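You operate a simulated robot arm through the tools that you are given. There is no shell and no other tool.

You are at the controls of a simulated two-armed robot. One attempt, no reset.

JOB
Hold the oil bottle on the carton end of the tube bench steady with one hand and flip the red air slide the other way with the other.

The check looks at the end state, three seconds after you hand in, the way a careful person would. Anything else that was tipped, shoved, dropped, spilled or broken makes it a failure.

ROBOT AND FRAMES
Two 7-joint arms with two-finger parallel grippers on one trunk, on a base that moves. Base frame: it is fixed to the floor where the robot stands at the start and does not move with it; the origin is under the middle of the robot, x ahead of it, y to its left, z up. Lengths are in cm, angles in rad, forces in N, time in s.
The left shoulder is at the start at [12.4, 17.1, 116.2], the right one opposite. With the tool pointing down near the work surface each hand reaches from about 38 to 90 cm from the robot's upright axis, wherever it stands, measured 20 degrees to its own side. Places, roughly: oil bottle [-275, 100, 75]; red air slide [-290, 100, 90]. Payload 4.4 kg a hand.
Tool frame (each hand has its own): the origin (TCP) lies between the finger pads and is the grasp point; the fingertips stand 2.3 cm ahead of it; z points along the fingers, y is the line along which they close. The gripper opens to 9.4 cm. The fingers are 3.8 cm wide and 1 cm thick; the gripper's body (5.4 by 9.6 cm) begins 3.9 cm behind the TCP.
Orientation is that of the tool frame in the base frame, as [roll, pitch, yaw] about the fixed x, y, z axes, in that order (R = Rz(yaw) Ry(pitch) Rx(roll)). With the fingers straight down and closing along the base's y, the tool's x points along the base's -x, its y along +y and its z along -z.

CONTROLS
- The arms move only by the tool servo_tool. It takes "left_series", "right_series" or both (then of equal length, played together; a hand with none holds still); each is one flat list of numbers, 7 for each row, row after row: the shift along the base's x, y, z in cm, then the turn, a rotation vector about the base's x, y, z in rad, then the finger opening in cm, from 0 to 9.4. In form: [tx, ty, tz, wx, wy, wz, jaw, tx, ty, tz, wx, wy, wz, jaw, ...]. A call has 1 to 20 rows; each row shifts and turns the commanded pose from where the row before left it. A row lasts 0.2 s, in which the tool goes at most 5 cm and 0.15 rad; a call with a longer step from one row to the next is refused whole, and so is a gripper value outside its range. A pose out of reach is approached as far as the arm can. The call stops where the force on the tool passes 40 N (or 10 N more than at its start, if that is more) or the arm is blocked; 0.2 s more then pass. The fingers move at their own pace (about 7.2 cm/s each) and stop on an object; they squeeze with about 26 N. The grip force told is the motor's: it shows also when the fingers shut on nothing. Time passes only in rows, and 0.2 s behind the last, so rows that do not move let the fingers close. It gives the time, the measured TCP pose, the force on the tool (base axes), the opening and the grip force at its end, in the units of the frame above (readings bear some noise), with the torque about the TCP (base axes, N m) and any sound that the robot's microphone picked up, and new pictures: "views" is both (left out), scene, wrist or none (wrist: the cameras of the hands that moved).
- Cameras (640 x 400 px; columns grow to the right, rows downward): "scene" is now at [23.78, 0.46, 129.94]; the picture's right is [0.04, -1.00, 0.00], its down [-0.63, -0.02, -0.78] and it looks along [0.78, 0.03, -0.63] (base axes); focal length 288 px, centre (320, 200). "left" rides on the left gripper at [8.6, -1.6, -7.4] in its tool frame; the picture's right is [0.18, 0.98, 0.00], its down [-0.58, 0.11, -0.81] and it looks along [-0.79, 0.15, 0.59] (tool axes); focal length 243 px, centre (320, 200). "right" rides on the right gripper at [8.6, 1.6, -7.4] in its tool frame; the picture's right is [-0.18, 0.98, 0.00], its down [-0.58, -0.11, -0.81] and it looks along [-0.79, -0.15, 0.59] (tool axes); focal length 243 px, centre (320, 200). There is no depth. A picture from a camera that has moved, and an enlarged one, comes with that camera's place and axes in the base frame and with its lens.
- raise_lower(by): moves the trunk up (or, below 0, down) by that many cm; the arms and the scene camera ride with it, the base frame stays. It gives what a move gives, with no picture.
- drive_base(legs): drives the robot by 1 to 6 legs, each [ahead, left, turn to the left] in cm, cm and rad, along the robot's own axes; the way and the turn of a leg run together, so that a leg with both is an arc; at most 150 cm and 3.142 rad a leg. The arms and the cameras ride along, it lands a little off, and it stops where it bumps. It gives what a move gives, and a new picture of the scene camera.
- turn_head(pan, tilt): turns the head with the scene camera to pan (to the left, within 1.396 rad either way) and tilt (down, from -0.506 to 1.204), counted from straight ahead of the robot (the tilt from the chest, where the trunk bows). It gives what a move gives, and a new picture of the scene camera.
- inspect(camera, box): a new picture of the part [left, top, right, bottom] of that camera's present view, enlarged. No time passes.
- job_done(): hands the job in; it is judged then, once.

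Nothing tells you exact positions but the pictures and the camera data. Unless the task says otherwise, let go and move clear before handing in.

The tools are called after "Call:" by a JSON object that holds its "name" and its "arguments". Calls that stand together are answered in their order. servo_tool: Moves the arms, as the interface text tells. Its arguments: {"type":"object","properties":{"left_series":{"type":"array","items":{"type":"number"}},"right_series":{"type":"array","items":{"type":"number"}},"views":{"type":"string","enum":["both","scene","wrist","none"]}},"required":[]} The other tools are called the same way: raise_lower (by) moves the trunk up or down; drive_base (legs) drives the base; turn_head (pan, tilt) turns the head that bears the scene camera; inspect (camera, box) takes an enlarged picture of a part of a camera's view; job_done () hands the job in.

At the start:

```text
time_s: 0.0
left_tool_pos: [59.49, 26.51, 104.39]
left_tcp_rot: [-3.14, 0.0, -3.141]
left_wrist_force: [-0.5, 0.6, 0.6]
left_wrist_torque: [0.03, -0.02, -0.02]
left_finger_gap: 9.42
left_grasp_force: 0.0
right_tool_pos: [50.33, -16.45, 101.61]
right_tcp_rot: [-3.141, -0.001, -3.142]
right_wrist_force: [-0.3, -0.3, 0.1]
right_wrist_torque: [0.02, -0.02, -0.01]
right_finger_gap: 9.41
right_grasp_force: 0.1
trunk travel left (down, up): [-17.5, 21.3]
robot x, y, heading: [0.24, -0.04, 0.001]
head pan, tilt (commanded): [0.037, 0.677]
```

scene: 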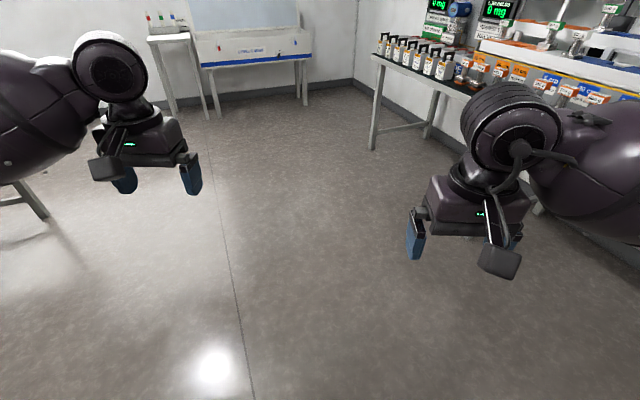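
right: 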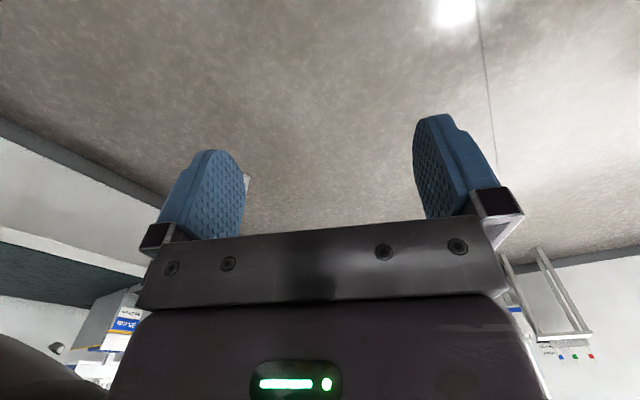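
left: 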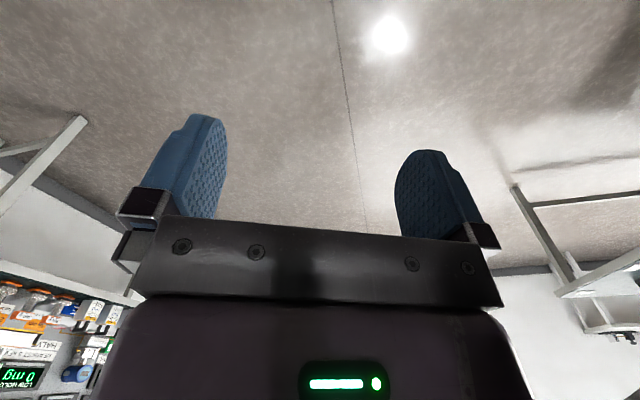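

I see a lab room with benches ahead and to the right; the oil bottle and red slide are told to be behind me at about [-280, 100]. I'll look left and right with the head first, to know the way before turning.

Call:
{"name": "turn_head", "arguments": {"pan": 1.39, "tilt": 0.3}}

```text
time_s: 1.5
left_tool_pos: [59.38, 26.41, 104.37]
left_tcp_rot: [-3.14, 0.0, -3.14]
left_wrist_force: [0.6, -0.5, -0.7]
left_wrist_torque: [0.0, 0.01, -0.01]
left_finger_gap: 9.38
left_grasp_force: 0.0
right_tool_pos: [50.43, -16.42, 101.67]
right_tcp_rot: [3.141, 0.001, -3.141]
right_wrist_force: [-0.7, 0.4, 0.3]
right_wrist_torque: [0.0, -0.03, -0.01]
right_finger_gap: 9.38
right_grasp_force: 0.0
trunk travel left (down, up): [-17.5, 21.3]
robot x, y, heading: [0.08, 0.11, -0.002]
head pan, tilt (commanded): [1.389, 0.3]
camera scene: at [16.9, 9.32, 133.35], right [0.98, -0.18, 0.0], down [-0.05, -0.29, -0.96], along [0.17, 0.94, -0.3], focal length 288 px, centre (320, 200)
```

scene: 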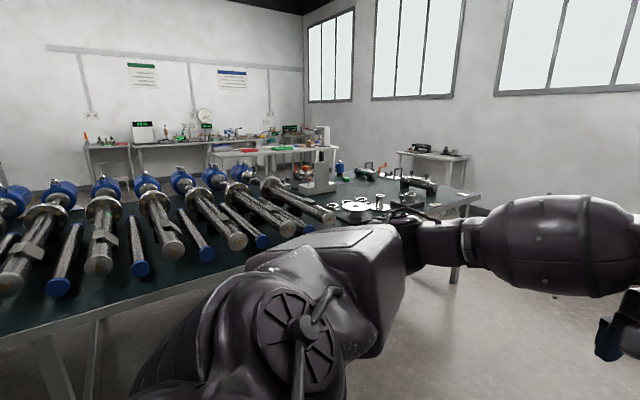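

A long bench with metal rods and blue handles lies to my left, near edge at about y = 105. I'll look right as well before turning.

Call:
{"name": "turn_head", "arguments": {"pan": -1.39, "tilt": 0.3}}

```text
time_s: 4.0
left_tool_pos: [59.41, 26.44, 104.34]
left_tcp_rot: [3.142, 0.001, 3.141]
left_wrist_force: [-0.5, -1.0, -1.0]
left_wrist_torque: [0.03, 0.02, -0.03]
left_finger_gap: 9.41
left_grasp_force: 0.0
right_tool_pos: [50.4, -16.49, 101.65]
right_tcp_rot: [-3.141, 0.0, -3.14]
right_wrist_force: [0.4, 0.1, 0.2]
right_wrist_torque: [-0.02, 0.0, 0.0]
right_finger_gap: 9.39
right_grasp_force: 0.0
trunk travel left (down, up): [-17.5, 21.3]
robot x, y, heading: [0.31, 0.01, 0.0]
head pan, tilt (commanded): [-1.389, 0.3]
camera scene: at [16.9, -9.04, 133.35], right [-0.98, -0.18, 0.0], down [-0.05, 0.29, -0.96], along [0.17, -0.94, -0.3], focal length 288 px, centre (320, 200)
```

scene: 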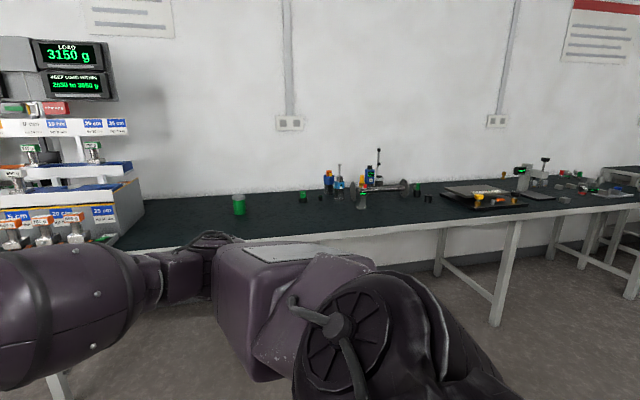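

The corridor between the benches is wide enough to turn in place (left edge at about y 105, right edge at about y -130). I'll turn around by the left, with the head forward.

Call:
{"name": "turn_head", "arguments": {"pan": 0.0, "tilt": 0.35}}

Call:
{"name": "drive_base", "arguments": {"legs": [[0, 0, 1.5]]}}

```text
time_s: 5.5
left_tool_pos: [59.41, 26.43, 104.44]
left_tcp_rot: [-3.141, 0.0, -3.14]
left_wrist_force: [-0.5, 0.3, 0.8]
left_wrist_torque: [0.02, 0.04, -0.05]
left_finger_gap: 9.41
left_grasp_force: 0.0
right_tool_pos: [50.43, -16.5, 101.6]
right_tcp_rot: [-3.141, 0.002, -3.141]
right_wrist_force: [0.5, -0.7, 0.8]
right_wrist_torque: [0.0, -0.02, 0.02]
right_finger_gap: 9.38
right_grasp_force: 0.1
trunk travel left (down, up): [-17.5, 21.3]
robot x, y, heading: [0.19, 0.11, -0.003]
head pan, tilt (commanded): [0.0, 0.351]
camera scene: at [24.52, 0.13, 132.88], right [0.0, -1.0, 0.0], down [-0.34, 0.0, -0.94], along [0.94, 0.0, -0.34], focal length 288 px, centre (320, 200)
```

scene: 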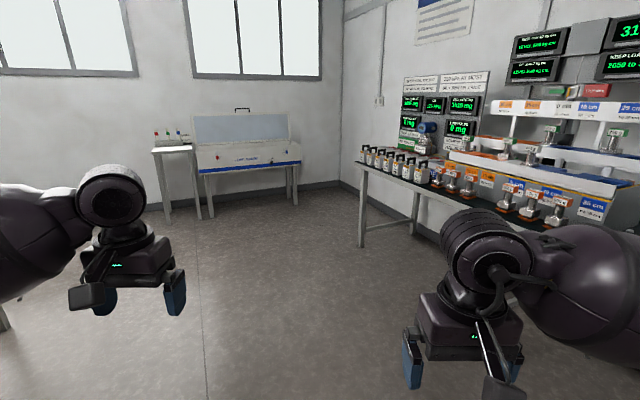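

```text
time_s: 9.5
left_tool_pos: [-21.7, 61.31, 104.27]
left_tcp_rot: [3.141, 0.001, -1.65]
left_wrist_force: [-0.7, 0.5, 0.7]
left_wrist_torque: [0.02, 0.0, -0.01]
left_finger_gap: 9.4
left_grasp_force: 0.0
right_tool_pos: [20.49, 48.78, 101.54]
right_tcp_rot: [3.14, 0.001, -1.651]
right_wrist_force: [-0.3, -0.2, -0.6]
right_wrist_torque: [0.03, 0.01, -0.02]
right_finger_gap: 9.4
right_grasp_force: 0.0
trunk travel left (down, up): [-17.5, 21.3]
robot x, y, heading: [-0.29, 0.17, 1.489]
head pan, tilt (commanded): [0.0, 0.351]
camera scene: at [1.89, 24.65, 132.88], right [1.0, -0.08, 0.0], down [-0.03, -0.34, -0.94], along [0.08, 0.94, -0.34], focal length 288 px, centre (320, 200)
```

scene: 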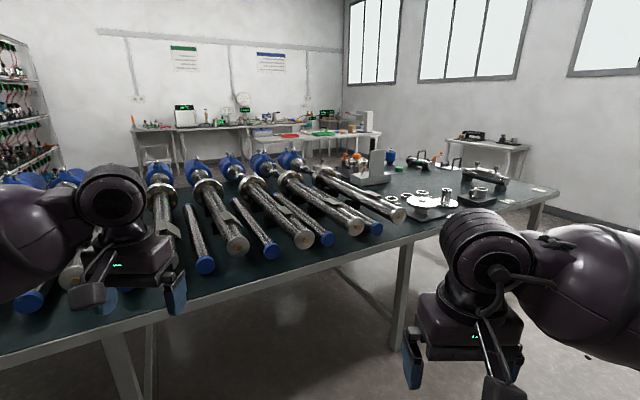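

The rod bench's near edge is at about y = 98 and my hands are clear at y ≈ 61. I'll keep turning left to face the back part of the room.

Call:
{"name": "drive_base", "arguments": {"legs": [[0, 0, 1.45]]}}

```text
time_s: 13.5
left_tool_pos: [-63.2, -15.17, 104.4]
left_tcp_rot: [-3.142, 0.0, -0.185]
left_wrist_force: [0.3, -0.1, 0.5]
left_wrist_torque: [0.02, 0.0, -0.01]
left_finger_gap: 9.39
left_grasp_force: 0.0
right_tool_pos: [-46.62, 25.28, 101.73]
right_tcp_rot: [3.141, 0.001, -0.183]
right_wrist_force: [-0.2, -0.2, 0.0]
right_wrist_torque: [0.02, 0.0, 0.02]
right_finger_gap: 9.39
right_grasp_force: 0.0
trunk travel left (down, up): [-17.5, 21.3]
robot x, y, heading: [-0.29, -0.05, 2.959]
head pan, tilt (commanded): [0.0, 0.351]
camera scene: at [-24.25, 4.58, 132.88], right [0.18, 0.98, 0.0], down [0.34, -0.06, -0.94], along [-0.92, 0.17, -0.34], focal length 288 px, centre (320, 200)
```

scene: 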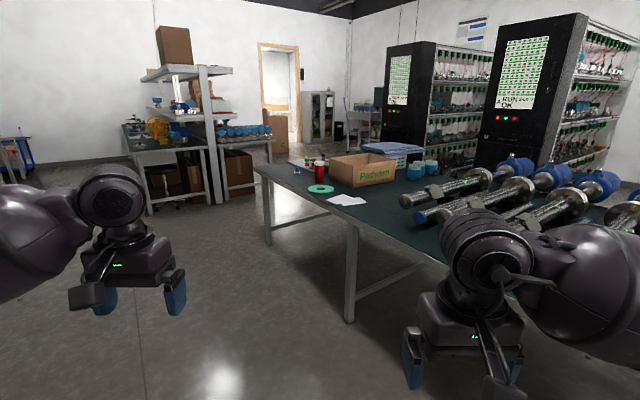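

Now I see the tube bench running away on the right with a carton, a red can and blue trays at its far end. I'll zoom in there.

Call:
{"name": "inspect", "arguments": {"camera": "scene", "box": [240, 120, 480, 270]}}

Call:
{"name": "inspect", "arguments": {"camera": "scene", "box": [270, 140, 390, 215]}}

```text
2.67 times, centred on (360, 195) of scene
camera zoom: at [-24.25, 4.58, 132.88], right [0.18, 0.98, 0.0], down [0.34, -0.06, -0.94], along [-0.92, 0.17, -0.34], focal length 767 px, centre (213, 213)
```

zoom: 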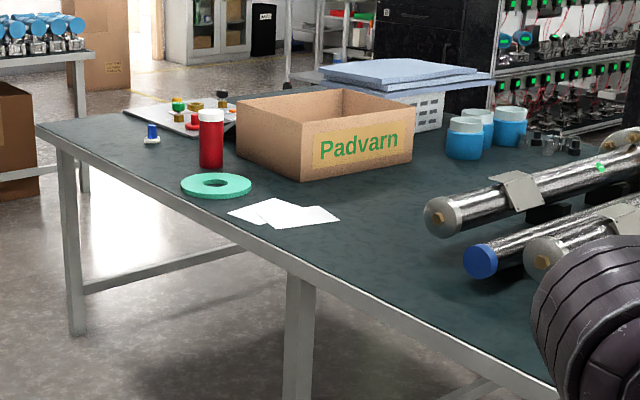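

```text
5.33 times, centred on (330, 178) of scene
camera zoom: at [-24.25, 4.58, 132.88], right [0.18, 0.98, 0.0], down [0.34, -0.06, -0.94], along [-0.92, 0.17, -0.34], focal length 1534 px, centre (267, 320)
```

zoom: 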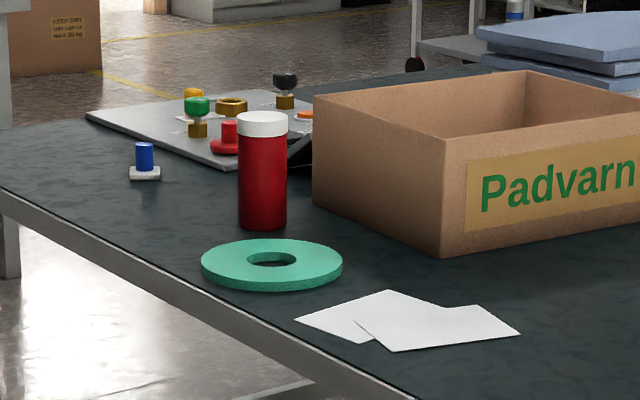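

The bench runs obliquely (its near edge passes about [0,98], [-152,45], [-274,-6]); the carton end is the far end. The bottle and slide should be behind the carton, so I'll turn parallel to the bench and drive down past it.

Call:
{"name": "drive_base", "arguments": {"legs": [[0, 0, 0.56]]}}

```text
time_s: 15.5
left_tool_pos: [-45.5, -46.45, 104.35]
left_tcp_rot: [-3.141, -0.002, 0.377]
left_wrist_force: [0.5, 0.4, -0.2]
left_wrist_torque: [-0.04, 0.01, -0.02]
left_finger_gap: 9.39
left_grasp_force: 0.0
right_tool_pos: [-52.91, -3.35, 101.68]
right_tcp_rot: [3.141, -0.001, 0.378]
right_wrist_force: [0.4, 0.4, 0.6]
right_wrist_torque: [0.01, 0.01, 0.01]
right_finger_gap: 9.39
right_grasp_force: 0.1
trunk travel left (down, up): [-17.5, 21.3]
robot x, y, heading: [-0.08, 0.14, -2.762]
head pan, tilt (commanded): [0.0, 0.351]
camera scene: at [-22.91, -8.97, 132.88], right [-0.37, 0.93, 0.0], down [0.32, 0.13, -0.94], along [-0.87, -0.35, -0.34], focal length 288 px, centre (320, 200)
```

scene: 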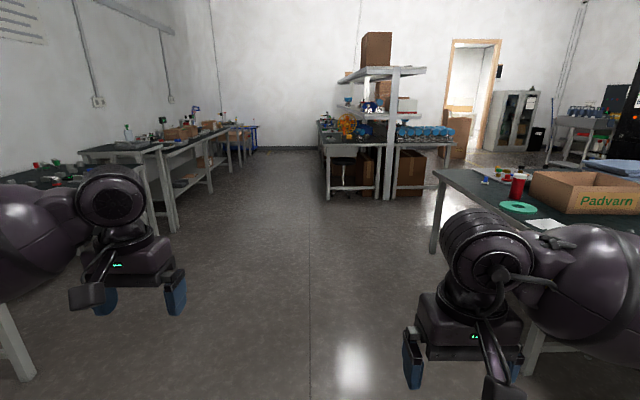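

The corridor along the bench is clear, with the bench edge about 95 cm to my right. I'll drive ahead 170 cm and then look right over the bench end.

Call:
{"name": "drive_base", "arguments": {"legs": [[140, 0, 0], [40, 0, 0]]}}

Call:
{"name": "turn_head", "arguments": {"pan": -0.9, "tilt": 0.35}}

```text
time_s: 24.5
left_tool_pos: [-212.99, -111.2, 104.32]
left_tcp_rot: [3.141, 0.0, 0.366]
left_wrist_force: [0.3, 0.5, 0.4]
left_wrist_torque: [0.0, -0.01, 0.02]
left_finger_gap: 9.39
left_grasp_force: 0.1
right_tool_pos: [-219.83, -67.9, 101.61]
right_tcp_rot: [-3.141, -0.001, 0.367]
right_wrist_force: [-0.5, -0.5, -0.8]
right_wrist_torque: [-0.01, -0.05, 0.0]
right_finger_gap: 9.42
right_grasp_force: 0.1
trunk travel left (down, up): [-17.5, 21.3]
robot x, y, heading: [-166.53, -65.11, -2.771]
head pan, tilt (commanded): [0.0, 0.351]
camera scene: at [-190.0, -73.88, 132.88], right [-0.36, 0.93, 0.0], down [0.32, 0.12, -0.94], along [-0.88, -0.34, -0.34], focal length 288 px, centre (320, 200)
```

scene: 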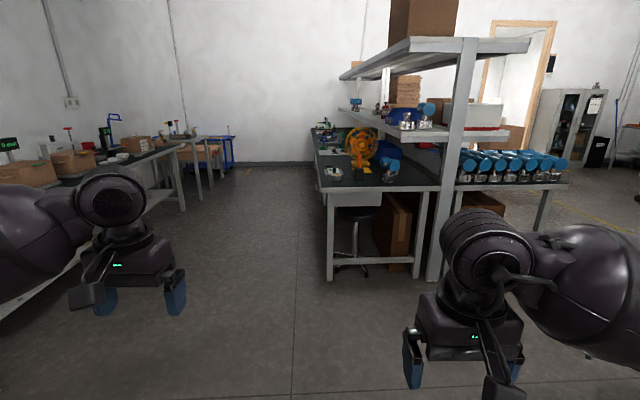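

```text
time_s: 25.7
left_tool_pos: [-212.98, -111.26, 104.24]
left_tcp_rot: [-3.141, 0.0, 0.366]
left_wrist_force: [-0.1, 0.0, 0.2]
left_wrist_torque: [0.0, -0.01, 0.03]
left_finger_gap: 9.41
left_grasp_force: 0.0
right_tool_pos: [-219.84, -67.96, 101.6]
right_tcp_rot: [-3.141, -0.001, 0.365]
right_wrist_force: [0.0, -0.7, 0.3]
right_wrist_torque: [0.03, -0.03, -0.01]
right_finger_gap: 9.39
right_grasp_force: 0.0
trunk travel left (down, up): [-17.5, 21.3]
robot x, y, heading: [-166.84, -65.34, -2.777]
head pan, tilt (commanded): [-0.901, 0.351]
camera scene: at [-189.28, -65.79, 132.88], right [0.51, 0.86, 0.0], down [0.3, -0.17, -0.94], along [-0.81, 0.48, -0.34], focal length 288 px, centre (320, 200)
```

scene: 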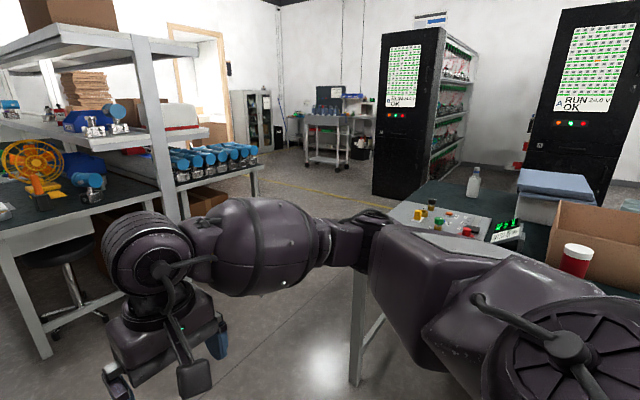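

A plain translucent bottle stands behind the valve board on the bench end, at about where the oil bottle should be. I'll zoom in on it.

Call:
{"name": "inspect", "arguments": {"camera": "scene", "box": [380, 140, 560, 252]}}

Call:
{"name": "inspect", "arguments": {"camera": "scene", "box": [400, 150, 500, 212]}}

```text
3.56 times, centred on (470, 196) of scene
camera zoom: at [-189.28, -65.79, 132.88], right [0.51, 0.86, 0.0], down [0.3, -0.17, -0.94], along [-0.81, 0.48, -0.34], focal length 1023 px, centre (-213, 214)
```

zoom: 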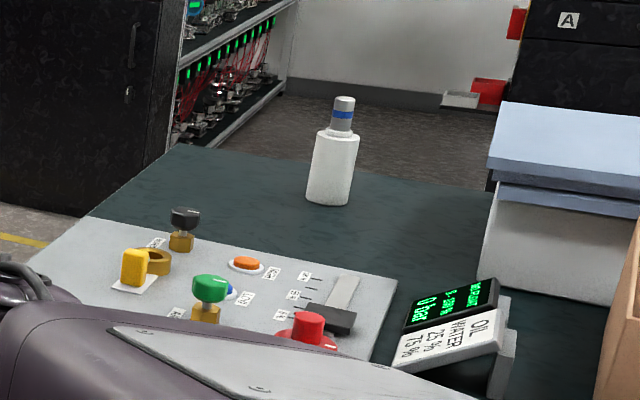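

```text
6.40 times, centred on (450, 181) of scene
camera zoom: at [-189.28, -65.79, 132.88], right [0.51, 0.86, 0.0], down [0.3, -0.17, -0.94], along [-0.81, 0.48, -0.34], focal length 1841 px, centre (-512, 322)
```

zoom: 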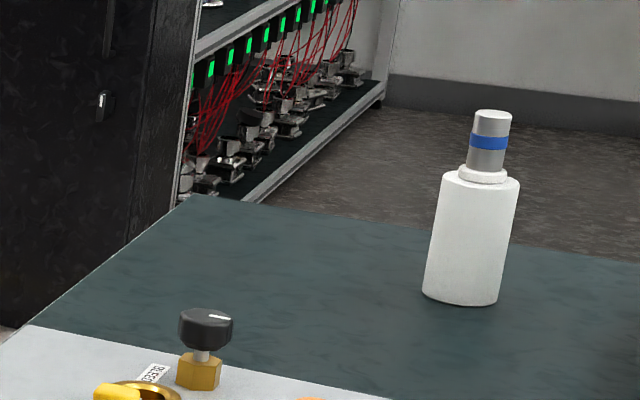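

The oil bottle (white, with a grey head and a blue band) stands at about [-285, 99], roughly 30 cm in from the bench's far end and 22 cm from its far side. I'll turn right to face across the bench, then strafe to the aisle beyond the bench end.

Call:
{"name": "drive_base", "arguments": {"legs": [[0, 0, -1.57]]}}

Call:
{"name": "turn_head", "arguments": {"pan": 0.6, "tilt": 0.4}}

```text
time_s: 29.9
left_tool_pos: [-213.18, -19.41, 104.42]
left_tcp_rot: [-3.141, 0.0, -1.2]
left_wrist_force: [0.3, 0.0, 0.4]
left_wrist_torque: [-0.01, -0.01, -0.02]
left_finger_gap: 9.41
left_grasp_force: 0.0
right_tool_pos: [-169.94, -12.32, 101.55]
right_tcp_rot: [3.14, 0.0, -1.201]
right_wrist_force: [0.8, -0.2, 0.4]
right_wrist_torque: [0.02, -0.01, 0.03]
right_finger_gap: 9.42
right_grasp_force: 0.2
trunk travel left (down, up): [-17.5, 21.3]
robot x, y, heading: [-167.13, -65.12, 1.941]
head pan, tilt (commanded): [-0.901, 0.351]
camera scene: at [-167.83, -42.78, 132.88], right [0.86, -0.5, 0.0], down [-0.17, -0.3, -0.94], along [0.47, 0.81, -0.34], focal length 288 px, centre (320, 200)
```

scene: 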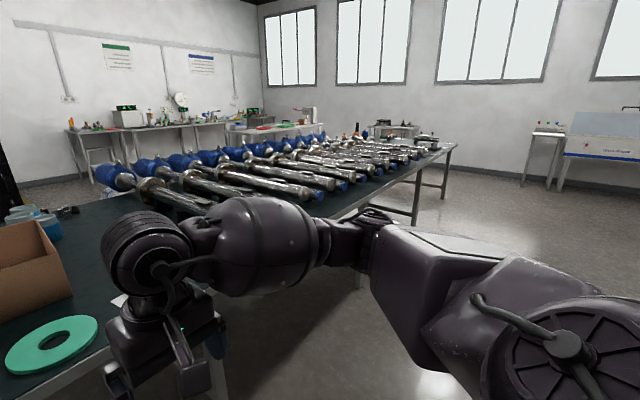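

```text
time_s: 31.5
left_tool_pos: [-213.16, -19.49, 104.35]
left_tcp_rot: [3.141, -0.001, -1.2]
left_wrist_force: [-0.8, 0.1, 0.2]
left_wrist_torque: [0.0, 0.0, 0.01]
left_finger_gap: 9.4
left_grasp_force: 0.0
right_tool_pos: [-169.83, -12.32, 101.67]
right_tcp_rot: [-3.141, 0.001, -1.2]
right_wrist_force: [0.1, 0.3, 0.1]
right_wrist_torque: [0.01, 0.02, 0.0]
right_finger_gap: 9.39
right_grasp_force: 0.0
trunk travel left (down, up): [-17.5, 21.3]
robot x, y, heading: [-166.44, -64.95, 1.947]
head pan, tilt (commanded): [0.6, 0.4]
camera scene: at [-180.2, -45.6, 132.43], right [0.56, 0.83, 0.0], down [0.32, -0.22, -0.92], along [-0.76, 0.52, -0.39], focal length 288 px, centre (320, 200)
```

scene: 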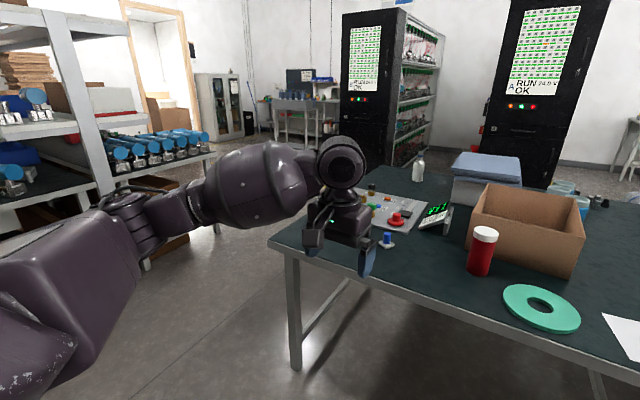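

The aisle between the bench end and the shelf is clear and about 125 cm wide. I'll strafe left to the aisle, staying nearer to the bench end than to the shelf.

Call:
{"name": "drive_base", "arguments": {"legs": [[0, 128, 0]]}}

```text
time_s: 43.0
left_tool_pos: [-332.22, -65.24, 104.29]
left_tcp_rot: [-3.14, 0.0, -1.206]
left_wrist_force: [-0.3, -0.7, 0.0]
left_wrist_torque: [0.0, 0.0, 0.01]
left_finger_gap: 9.41
left_grasp_force: 0.1
right_tool_pos: [-289.0, -58.32, 101.65]
right_tcp_rot: [3.141, 0.001, -1.205]
right_wrist_force: [-0.1, 0.2, -0.8]
right_wrist_torque: [0.04, 0.0, -0.02]
right_finger_gap: 9.42
right_grasp_force: 0.1
trunk travel left (down, up): [-17.5, 21.3]
robot x, y, heading: [-286.11, -111.38, 1.941]
head pan, tilt (commanded): [0.6, 0.4]
camera scene: at [-299.45, -91.58, 132.43], right [0.57, 0.82, 0.0], down [0.32, -0.22, -0.92], along [-0.76, 0.52, -0.39], focal length 288 px, centre (320, 200)
```

scene: 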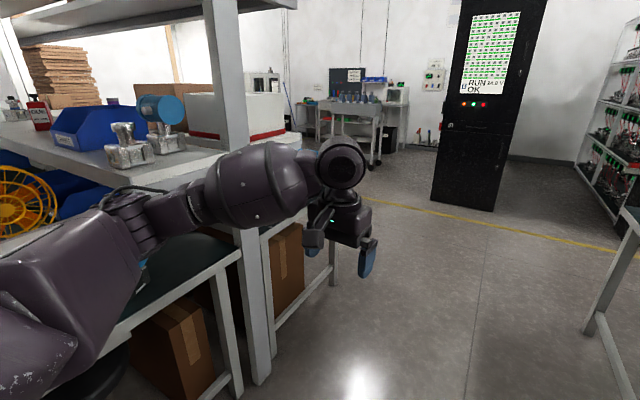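

I'm in the aisle entrance, about 80 cm from the shelf posts. I'll look straight ahead to check the way along the bench end.

Call:
{"name": "turn_head", "arguments": {"pan": 0.0, "tilt": 0.4}}

Call:
{"name": "turn_head", "arguments": {"pan": -0.5, "tilt": 0.35}}

```text
time_s: 44.0
left_tool_pos: [-332.31, -65.1, 104.41]
left_tcp_rot: [3.141, 0.001, -1.206]
left_wrist_force: [0.5, -0.1, 0.3]
left_wrist_torque: [0.01, 0.01, -0.01]
left_finger_gap: 9.4
left_grasp_force: 0.0
right_tool_pos: [-288.95, -58.29, 101.62]
right_tcp_rot: [3.141, 0.001, -1.205]
right_wrist_force: [0.0, 0.5, -0.6]
right_wrist_torque: [-0.01, 0.01, -0.01]
right_finger_gap: 9.4
right_grasp_force: 0.1
trunk travel left (down, up): [-17.5, 21.3]
robot x, y, heading: [-286.03, -111.49, 1.931]
head pan, tilt (commanded): [0.0, 0.4]
camera scene: at [-295.14, -88.2, 132.43], right [0.93, 0.36, 0.0], down [0.14, -0.36, -0.92], along [-0.33, 0.86, -0.39], focal length 288 px, centre (320, 200)
```

scene: 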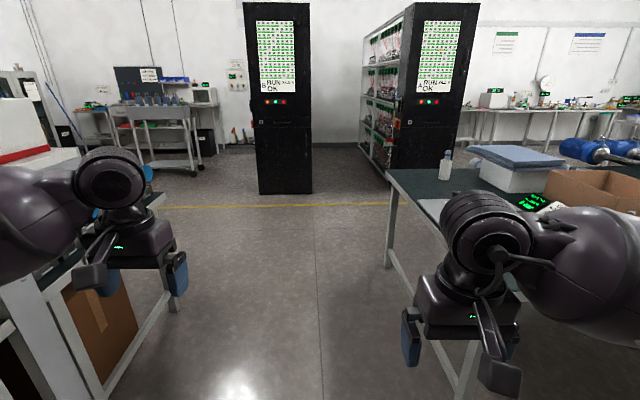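

```text
time_s: 44.9
left_tool_pos: [-332.14, -65.26, 104.33]
left_tcp_rot: [3.142, 0.0, -1.208]
left_wrist_force: [0.4, -0.4, -0.2]
left_wrist_torque: [-0.02, 0.03, -0.03]
left_finger_gap: 9.42
left_grasp_force: 0.0
right_tool_pos: [-288.93, -58.35, 101.6]
right_tcp_rot: [3.141, 0.0, -1.205]
right_wrist_force: [0.2, -0.3, 0.1]
right_wrist_torque: [0.02, -0.02, -0.01]
right_finger_gap: 9.43
right_grasp_force: 0.0
trunk travel left (down, up): [-17.5, 21.3]
robot x, y, heading: [-286.19, -111.28, 1.934]
head pan, tilt (commanded): [-0.499, 0.351]
camera scene: at [-290.59, -87.62, 132.88], right [0.99, -0.13, 0.0], down [-0.05, -0.34, -0.94], along [0.12, 0.93, -0.34], focal length 288 px, centre (320, 200)
```

scene: 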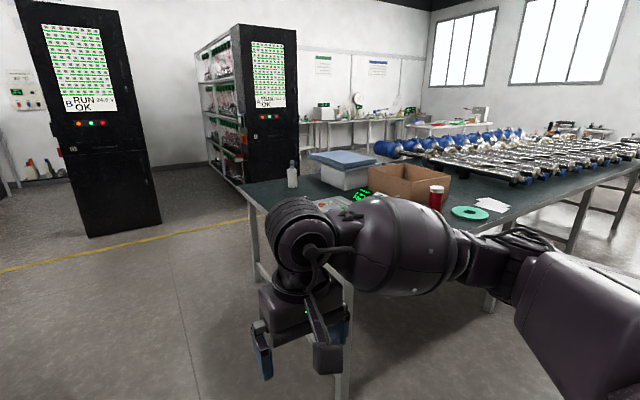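

The aisle ahead is clear: shelf table edge at about 70 cm to my left, bench end about 50 cm to my right. I'll drive ahead 140 cm and look right at the bottle.

Call:
{"name": "drive_base", "arguments": {"legs": [[140, 0, 0]]}}

Call:
{"name": "turn_head", "arguments": {"pan": -1.2, "tilt": 0.5}}

```text
time_s: 51.9
left_tool_pos: [-380.02, 66.13, 104.39]
left_tcp_rot: [3.141, -0.002, -1.222]
left_wrist_force: [0.2, -0.3, 0.7]
left_wrist_torque: [0.01, 0.06, -0.01]
left_finger_gap: 9.43
left_grasp_force: 0.1
right_tool_pos: [-336.44, 72.17, 101.57]
right_tcp_rot: [3.141, 0.0, -1.225]
right_wrist_force: [1.2, -1.2, 0.1]
right_wrist_torque: [0.0, 0.02, 0.01]
right_finger_gap: 9.38
right_grasp_force: 0.1
trunk travel left (down, up): [-17.5, 21.3]
robot x, y, heading: [-334.91, 19.01, 1.917]
head pan, tilt (commanded): [-0.499, 0.351]
camera scene: at [-338.73, 43.02, 132.88], right [0.99, -0.15, 0.0], down [-0.05, -0.34, -0.94], along [0.14, 0.93, -0.34], focal length 288 px, centre (320, 200)
```

scene: 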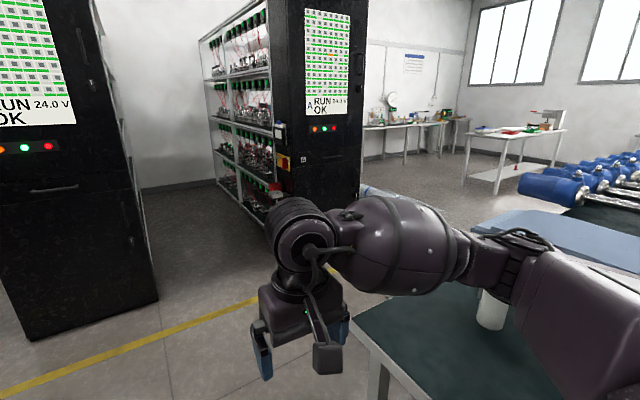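

```text
time_s: 52.9
left_tool_pos: [-379.84, 66.21, 104.2]
left_tcp_rot: [-3.141, 0.001, -1.223]
left_wrist_force: [0.2, -0.6, 0.1]
left_wrist_torque: [0.03, 0.01, 0.01]
left_finger_gap: 9.42
left_grasp_force: 0.0
right_tool_pos: [-336.56, 72.25, 101.64]
right_tcp_rot: [-3.141, 0.0, -1.223]
right_wrist_force: [0.5, -0.3, 0.1]
right_wrist_torque: [0.0, 0.03, -0.04]
right_finger_gap: 9.4
right_grasp_force: 0.0
trunk travel left (down, up): [-17.5, 21.3]
robot x, y, heading: [-335.07, 18.81, 1.916]
head pan, tilt (commanded): [-1.201, 0.499]
camera scene: at [-333.28, 39.79, 131.52], right [0.66, -0.75, 0.0], down [-0.36, -0.31, -0.88], along [0.66, 0.58, -0.48], focal length 288 px, centre (320, 200)
```

scene: 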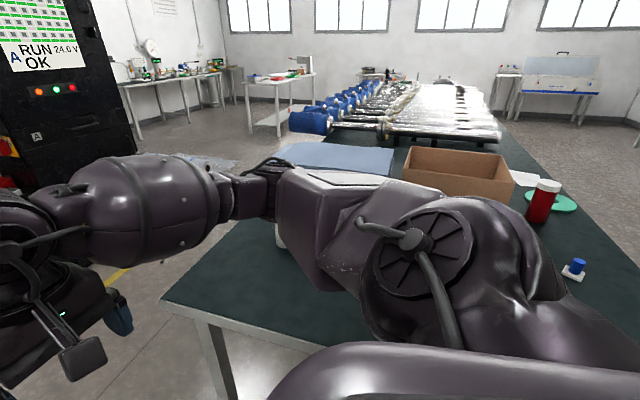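

The right arm blocks the view, and its elbow reaches near the bench end, so I'll raise the trunk by 15 cm to get everything well above the bottle and knobs before turning to face the bench end.

Call:
{"name": "raise_lower", "arguments": {"by": 15}}

Call:
{"name": "drive_base", "arguments": {"legs": [[0, 0, -1.55]]}}

Call:
{"name": "turn_head", "arguments": {"pan": 0.45, "tilt": 0.6}}

```text
time_s: 54.7
left_tool_pos: [-379.97, 66.27, 119.25]
left_tcp_rot: [3.141, -0.001, -1.224]
left_wrist_force: [-0.3, 0.5, 0.1]
left_wrist_torque: [0.0, -0.01, -0.01]
left_finger_gap: 9.39
left_grasp_force: 0.1
right_tool_pos: [-336.57, 72.34, 116.64]
right_tcp_rot: [-3.141, -0.002, -1.224]
right_wrist_force: [-0.7, 1.2, -0.5]
right_wrist_torque: [0.0, -0.01, 0.0]
right_finger_gap: 9.39
right_grasp_force: 0.0
trunk travel left (down, up): [-32.5, 6.3]
robot x, y, heading: [-334.6, 19.53, 1.92]
head pan, tilt (commanded): [-1.201, 0.499]
```

```text
time_s: 58.9
left_tool_pos: [-288.73, 65.15, 119.29]
left_tcp_rot: [3.141, -0.001, -2.775]
left_wrist_force: [-0.1, 0.1, 0.3]
left_wrist_torque: [0.0, 0.03, -0.01]
left_finger_gap: 9.41
left_grasp_force: 0.0
right_tool_pos: [-282.01, 21.94, 116.63]
right_tcp_rot: [3.141, 0.0, -2.777]
right_wrist_force: [-0.8, 0.5, 0.0]
right_wrist_torque: [0.0, 0.04, -0.01]
right_finger_gap: 9.38
right_grasp_force: 0.2
trunk travel left (down, up): [-32.5, 6.3]
robot x, y, heading: [-334.59, 19.13, 0.363]
head pan, tilt (commanded): [-1.201, 0.499]
camera scene: at [-323.31, 14.77, 147.54], right [-0.74, -0.67, 0.0], down [-0.32, 0.36, -0.88], along [0.59, -0.65, -0.48], focal length 288 px, centre (320, 200)
```

scene: 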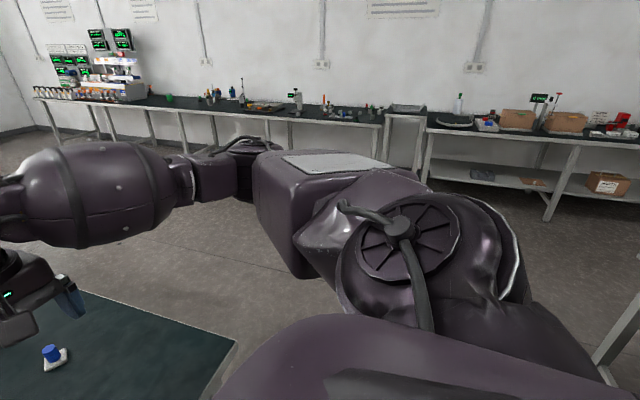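

```text
time_s: 60.6
left_tool_pos: [-288.84, 65.29, 119.31]
left_tcp_rot: [-3.141, 0.0, -2.776]
left_wrist_force: [0.9, -0.2, -0.2]
left_wrist_torque: [0.01, 0.01, 0.01]
left_finger_gap: 9.4
left_grasp_force: 0.1
right_tool_pos: [-281.94, 21.84, 116.62]
right_tcp_rot: [3.141, 0.0, -2.777]
right_wrist_force: [0.6, -0.3, 0.5]
right_wrist_torque: [-0.02, 0.03, 0.02]
right_finger_gap: 9.39
right_grasp_force: 0.0
trunk travel left (down, up): [-32.5, 6.3]
robot x, y, heading: [-334.91, 19.41, 0.363]
head pan, tilt (commanded): [0.45, 0.6]
camera scene: at [-323.35, 27.97, 146.64], right [0.73, -0.69, 0.0], down [-0.39, -0.41, -0.83], along [0.57, 0.6, -0.56], focal length 288 px, centre (320, 200)
```

scene: 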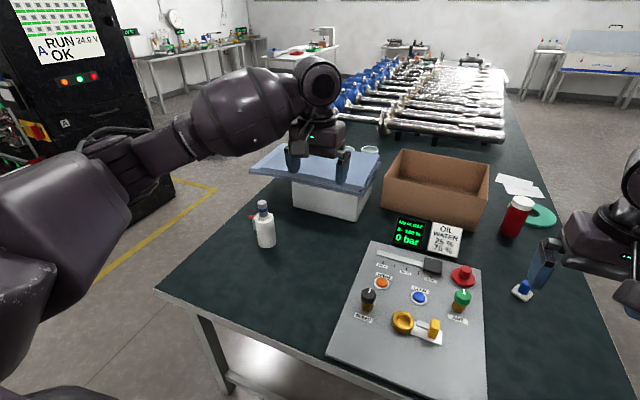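

Now the bottle is in clear view, with something red sticking out to the left of its head. I'll zoom in on it.

Call:
{"name": "inspect", "arguments": {"camera": "scene", "box": [230, 190, 310, 260]}}

Call:
{"name": "inspect", "arguments": {"camera": "scene", "box": [330, 200, 490, 350]}}

```text
5.71 times, centred on (270, 225) of scene
camera zoom: at [-323.35, 27.97, 146.64], right [0.73, -0.69, 0.0], down [-0.39, -0.41, -0.83], along [0.57, 0.6, -0.56], focal length 1644 px, centre (606, 57)
```

zoom: 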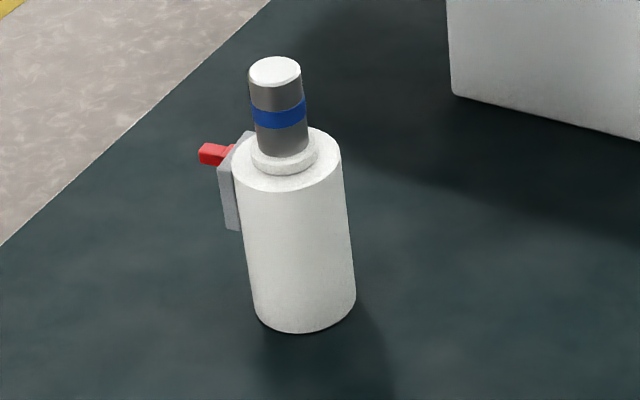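

```text
2.67 times, centred on (410, 275) of scene
camera zoom: at [-323.35, 27.97, 146.64], right [0.73, -0.69, 0.0], down [-0.39, -0.41, -0.83], along [0.57, 0.6, -0.56], focal length 767 px, centre (80, 0)
```

zoom: 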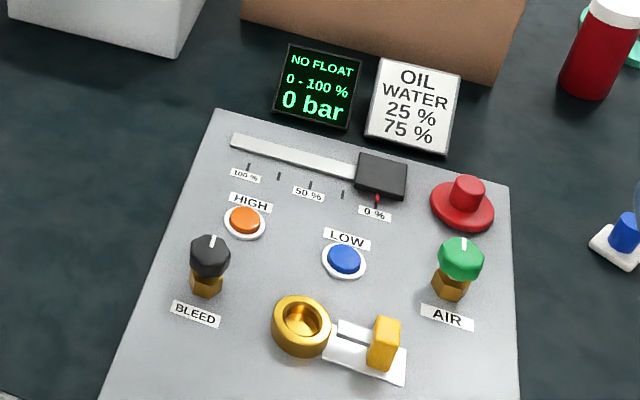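

The bottle has a grey plate on its far side (facing away from the corridor) with a red tab sticking out. I need to see that plate face-on from the far side of the bench, so I'll check the aisle there first.

Call:
{"name": "turn_head", "arguments": {"pan": 1.39, "tilt": 0.55}}

Call:
{"name": "turn_head", "arguments": {"pan": 0.85, "tilt": 0.55}}

```text
time_s: 61.8
left_tool_pos: [-288.83, 65.18, 119.39]
left_tcp_rot: [3.141, 0.001, -2.778]
left_wrist_force: [-0.7, 0.5, 0.1]
left_wrist_torque: [0.03, -0.02, -0.01]
left_finger_gap: 9.41
left_grasp_force: 0.0
right_tool_pos: [-281.96, 21.81, 116.71]
right_tcp_rot: [3.141, -0.001, -2.777]
right_wrist_force: [-0.4, -0.1, -0.5]
right_wrist_torque: [0.0, 0.01, 0.0]
right_finger_gap: 9.39
right_grasp_force: 0.1
trunk travel left (down, up): [-32.5, 6.3]
robot x, y, heading: [-335.03, 19.58, 0.364]
head pan, tilt (commanded): [1.389, 0.55]
camera scene: at [-331.04, 30.37, 147.09], right [0.98, 0.18, 0.0], down [0.09, -0.51, -0.85], along [-0.15, 0.84, -0.52], focal length 288 px, centre (320, 200)
```

scene: 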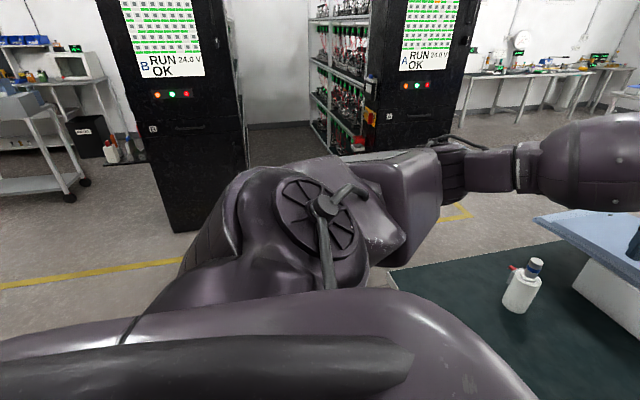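

```text
time_s: 62.8
left_tool_pos: [-288.72, 65.23, 119.4]
left_tcp_rot: [-3.14, 0.0, -2.776]
left_wrist_force: [0.1, 0.3, -0.1]
left_wrist_torque: [0.0, 0.0, 0.0]
left_finger_gap: 9.41
left_grasp_force: 0.0
right_tool_pos: [-282.05, 21.83, 116.56]
right_tcp_rot: [3.14, 0.0, -2.777]
right_wrist_force: [0.3, -0.3, 0.7]
right_wrist_torque: [-0.01, -0.01, 0.0]
right_finger_gap: 9.42
right_grasp_force: 0.0
trunk travel left (down, up): [-32.5, 6.3]
robot x, y, heading: [-334.74, 19.44, 0.365]
head pan, tilt (commanded): [0.85, 0.55]
camera scene: at [-326.29, 29.96, 147.09], right [0.94, -0.35, 0.0], down [-0.18, -0.49, -0.85], along [0.3, 0.8, -0.52], focal length 288 px, centre (320, 200)
```

scene: 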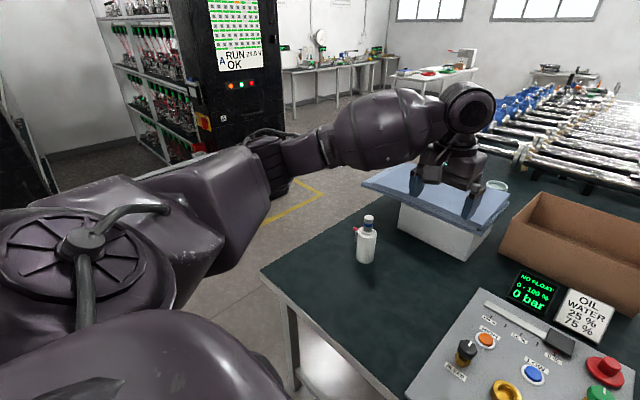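

The far-side aisle is open (cabinets stand about 150 cm from the bench). I'll strafe left past the bench's far corner, keeping the arms raised.

Call:
{"name": "drive_base", "arguments": {"legs": [[0, 122, 0]]}}

Call:
{"name": "turn_head", "arguments": {"pan": -0.6, "tilt": 0.55}}

```text
time_s: 73.7
left_tool_pos: [-332.32, 179.01, 119.3]
left_tcp_rot: [-3.141, 0.0, -2.777]
left_wrist_force: [-1.2, 0.0, 0.5]
left_wrist_torque: [-0.03, 0.0, -0.06]
left_finger_gap: 9.4
left_grasp_force: 0.1
right_tool_pos: [-325.44, 135.85, 116.63]
right_tcp_rot: [-3.14, -0.001, -2.777]
right_wrist_force: [-0.1, -0.7, 0.0]
right_wrist_torque: [0.03, -0.01, -0.03]
right_finger_gap: 9.39
right_grasp_force: 0.2
trunk travel left (down, up): [-32.5, 6.3]
robot x, y, heading: [-378.6, 133.19, 0.362]
head pan, tilt (commanded): [0.85, 0.55]
camera scene: at [-369.78, 143.83, 147.09], right [0.94, -0.35, 0.0], down [-0.18, -0.49, -0.85], along [0.3, 0.8, -0.52], focal length 288 px, centre (320, 200)
```

scene: 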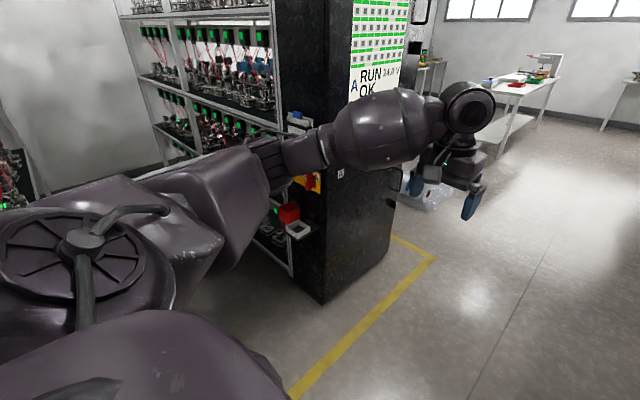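

```text
time_s: 75.2
left_tool_pos: [-332.29, 179.2, 119.42]
left_tcp_rot: [3.141, 0.0, -2.776]
left_wrist_force: [0.1, -0.8, -0.6]
left_wrist_torque: [0.0, -0.03, -0.02]
left_finger_gap: 9.4
left_grasp_force: 0.0
right_tool_pos: [-325.39, 135.79, 116.53]
right_tcp_rot: [-3.141, -0.001, -2.777]
right_wrist_force: [-0.5, 0.1, 0.2]
right_wrist_torque: [0.01, -0.01, -0.01]
right_finger_gap: 9.41
right_grasp_force: 0.0
trunk travel left (down, up): [-32.5, 6.3]
robot x, y, heading: [-378.35, 133.21, 0.365]
head pan, tilt (commanded): [-0.6, 0.55]
camera scene: at [-364.17, 133.32, 147.09], right [-0.23, -0.97, 0.0], down [-0.51, 0.12, -0.85], along [0.83, -0.2, -0.52], focal length 288 px, centre (320, 200)
```

scene: 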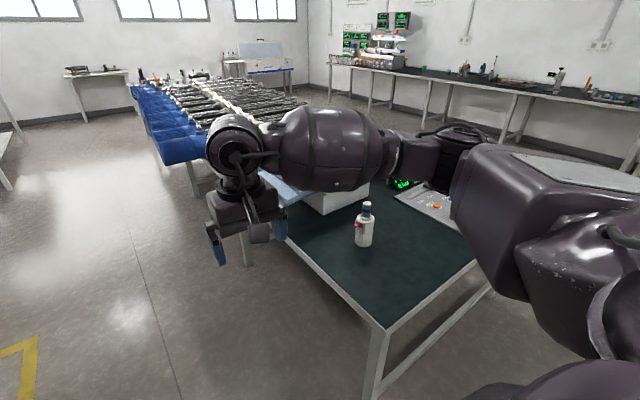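

From here I can look at the plate from a better angle; let me zoom in on the bottle.

Call:
{"name": "inspect", "arguments": {"camera": "scene", "box": [335, 190, 395, 260]}}

Call:
{"name": "drive_base", "arguments": {"legs": [[0, 0, -1.55]]}}

Call:
{"name": "turn_head", "arguments": {"pan": 0.6, "tilt": 0.55}}

```text
5.71 times, centred on (365, 225) of scene
camera zoom: at [-364.17, 133.32, 147.09], right [-0.23, -0.97, 0.0], down [-0.51, 0.12, -0.85], along [0.83, -0.2, -0.52], focal length 1644 px, centre (63, 57)
```

zoom: 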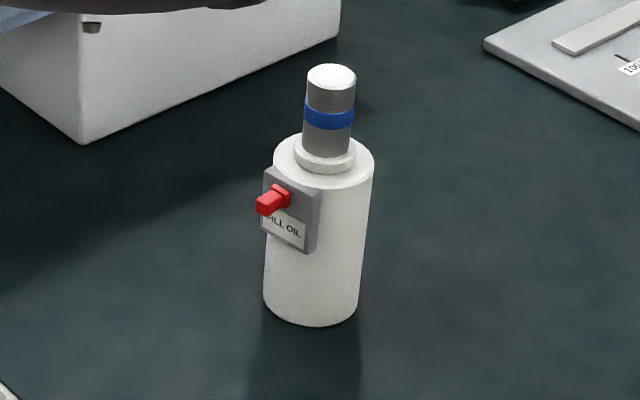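

```text
time_s: 79.4
left_tool_pos: [-331.44, 88.2, 119.42]
left_tcp_rot: [3.141, 0.0, 1.959]
left_wrist_force: [0.3, 0.1, 0.7]
left_wrist_torque: [0.04, -0.01, 0.0]
left_finger_gap: 9.38
left_grasp_force: 0.0
right_tool_pos: [-374.5, 80.3, 116.67]
right_tcp_rot: [-3.141, 0.0, 1.959]
right_wrist_force: [0.3, 0.2, 0.7]
right_wrist_torque: [-0.01, -0.02, 0.01]
right_finger_gap: 9.4
right_grasp_force: 0.2
trunk travel left (down, up): [-32.5, 6.3]
robot x, y, heading: [-378.21, 133.33, -1.182]
head pan, tilt (commanded): [-0.6, 0.55]
camera scene: at [-378.09, 119.03, 147.09], right [-0.98, 0.21, 0.0], down [0.11, 0.51, -0.85], along [-0.18, -0.83, -0.52], focal length 288 px, centre (320, 200)
```

scene: 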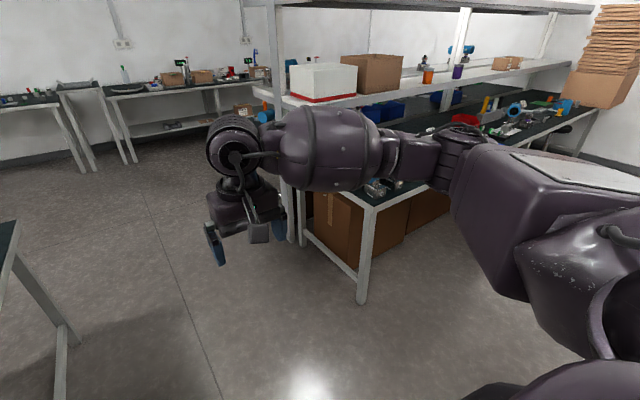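

```text
time_s: 80.8
left_tool_pos: [-331.25, 88.14, 119.38]
left_tcp_rot: [-3.141, 0.002, 1.959]
left_wrist_force: [0.4, 0.2, 0.2]
left_wrist_torque: [-0.01, -0.01, -0.04]
left_finger_gap: 9.4
left_grasp_force: 0.1
right_tool_pos: [-374.49, 80.38, 116.68]
right_tcp_rot: [-3.141, -0.001, 1.958]
right_wrist_force: [-0.2, 0.3, -1.1]
right_wrist_torque: [-0.01, -0.02, 0.01]
right_finger_gap: 9.41
right_grasp_force: 0.1
trunk travel left (down, up): [-32.5, 6.3]
robot x, y, heading: [-378.41, 132.84, -1.185]
head pan, tilt (commanded): [0.6, 0.55]
camera scene: at [-368.68, 122.88, 147.09], right [-0.55, -0.83, 0.0], down [-0.44, 0.29, -0.85], along [0.71, -0.47, -0.52], focal length 288 px, centre (320, 200)
```

scene: 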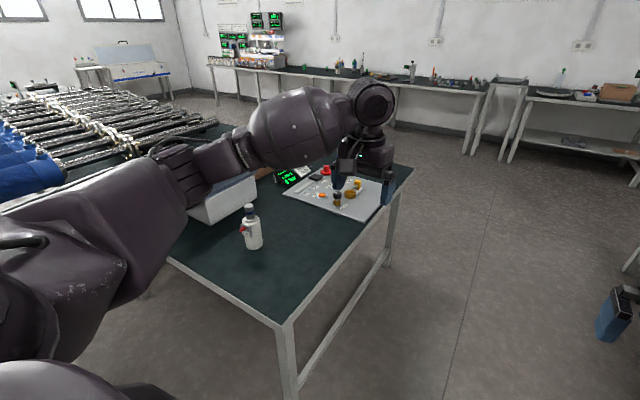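

The plate reads "…ILL OIL" with the red tab near its top. I'll strafe left along the far side to get the bottle straight ahead, then look again.

Call:
{"name": "drive_base", "arguments": {"legs": [[0, 72, 0]]}}

Call:
{"name": "turn_head", "arguments": {"pan": 0.0, "tilt": 0.85}}

```text
time_s: 87.6
left_tool_pos: [-264.63, 115.18, 119.29]
left_tcp_rot: [-3.141, -0.001, 1.954]
left_wrist_force: [-0.4, 0.3, -0.6]
left_wrist_torque: [0.02, -0.01, 0.01]
left_finger_gap: 9.42
left_grasp_force: 0.0
right_tool_pos: [-307.69, 107.51, 116.6]
right_tcp_rot: [-3.14, 0.001, 1.954]
right_wrist_force: [-0.2, -0.3, 0.3]
right_wrist_torque: [-0.01, 0.03, 0.02]
right_finger_gap: 9.41
right_grasp_force: 0.1
trunk travel left (down, up): [-32.5, 6.3]
robot x, y, heading: [-311.55, 160.74, -1.187]
head pan, tilt (commanded): [0.6, 0.55]
camera scene: at [-301.69, 150.07, 147.09], right [-0.55, -0.83, 0.0], down [-0.44, 0.29, -0.85], along [0.71, -0.47, -0.52], focal length 288 px, centre (320, 200)
```

scene: 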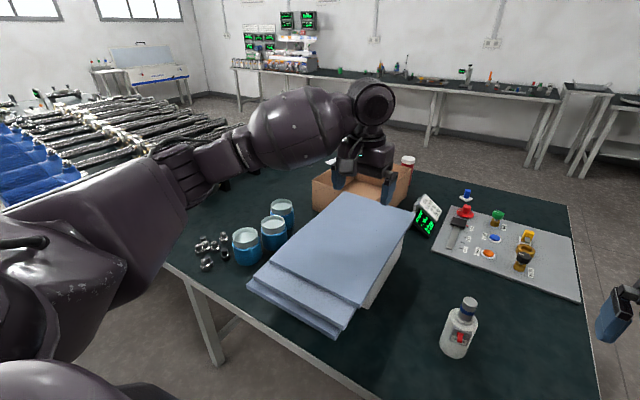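

```text
time_s: 88.6
left_tool_pos: [-264.56, 115.21, 119.38]
left_tcp_rot: [3.141, 0.001, 1.954]
left_wrist_force: [-0.2, -0.5, -0.1]
left_wrist_torque: [0.02, 0.02, 0.0]
left_finger_gap: 9.4
left_grasp_force: 0.0
right_tool_pos: [-307.74, 107.56, 116.7]
right_tcp_rot: [-3.141, 0.001, 1.956]
right_wrist_force: [0.9, -0.1, 0.8]
right_wrist_torque: [0.02, -0.03, 0.01]
right_finger_gap: 9.41
right_grasp_force: 0.0
trunk travel left (down, up): [-32.5, 6.3]
robot x, y, heading: [-311.64, 160.17, -1.184]
head pan, tilt (commanded): [0.0, 0.85]
camera scene: at [-306.24, 147.79, 144.55], right [-0.93, -0.37, 0.0], down [-0.28, 0.7, -0.66], along [0.25, -0.61, -0.75], focal length 288 px, centre (320, 200)
```

scene: 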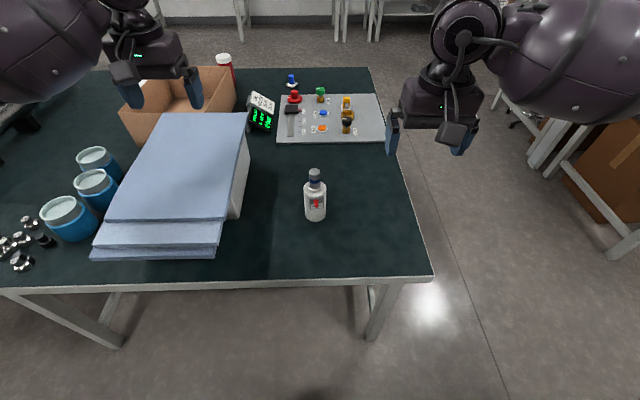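

Now I'm on the far side with the bottle straight ahead and the plate facing me. Zooming in on the plate.

Call:
{"name": "inspect", "arguments": {"camera": "scene", "box": [290, 160, 340, 230]}}

Call:
{"name": "inspect", "arguments": {"camera": "scene", "box": [300, 180, 330, 220]}}

```text
5.71 times, centred on (315, 195) of scene
camera zoom: at [-306.24, 147.79, 144.55], right [-0.93, -0.37, 0.0], down [-0.28, 0.7, -0.66], along [0.25, -0.61, -0.75], focal length 1644 px, centre (349, 229)
```

zoom: 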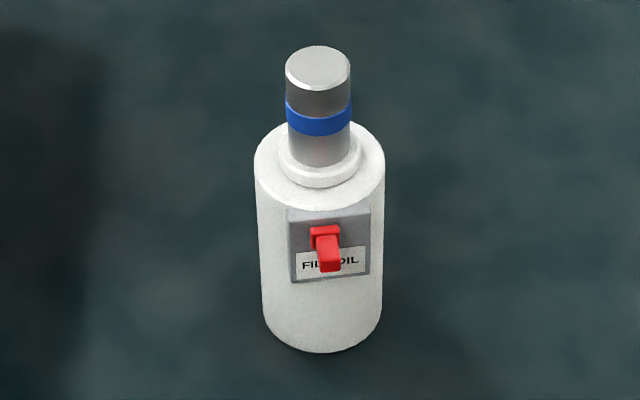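

```text
10.00 times, centred on (315, 200) of scene
camera zoom: at [-306.24, 147.79, 144.55], right [-0.93, -0.37, 0.0], down [-0.28, 0.7, -0.66], along [0.25, -0.61, -0.75], focal length 2877 px, centre (370, 200)
```

zoom: 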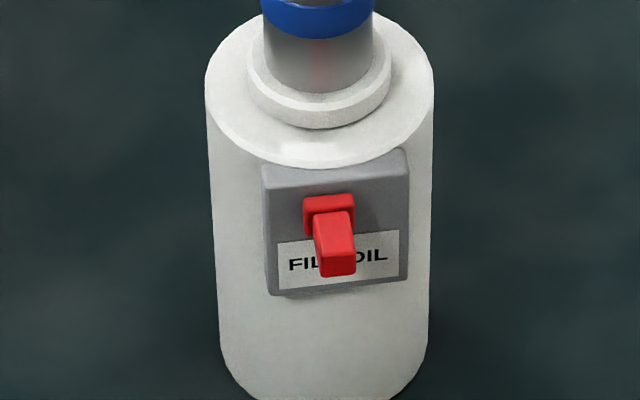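

The plate faces me with label "FILL OIL" and a red slide block with a protruding tab. I'll enlarge more to see which way it travels.

Call:
{"name": "inspect", "arguments": {"camera": "scene", "box": [306, 193, 326, 213]}}

```text
16.00 times, centred on (316, 203) of scene
camera zoom: at [-306.24, 147.79, 144.55], right [-0.93, -0.37, 0.0], down [-0.28, 0.7, -0.66], along [0.25, -0.61, -0.75], focal length 4603 px, centre (384, 152)
```

zoom: 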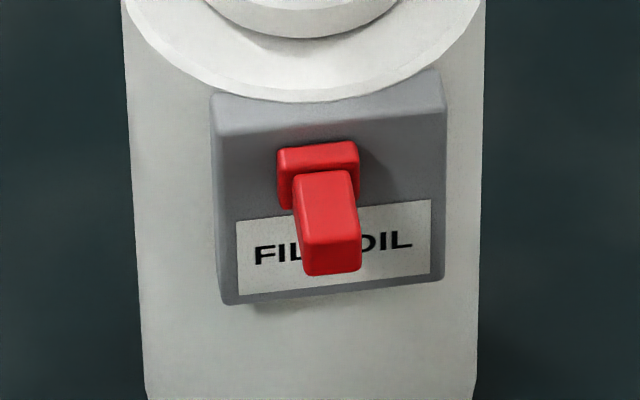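

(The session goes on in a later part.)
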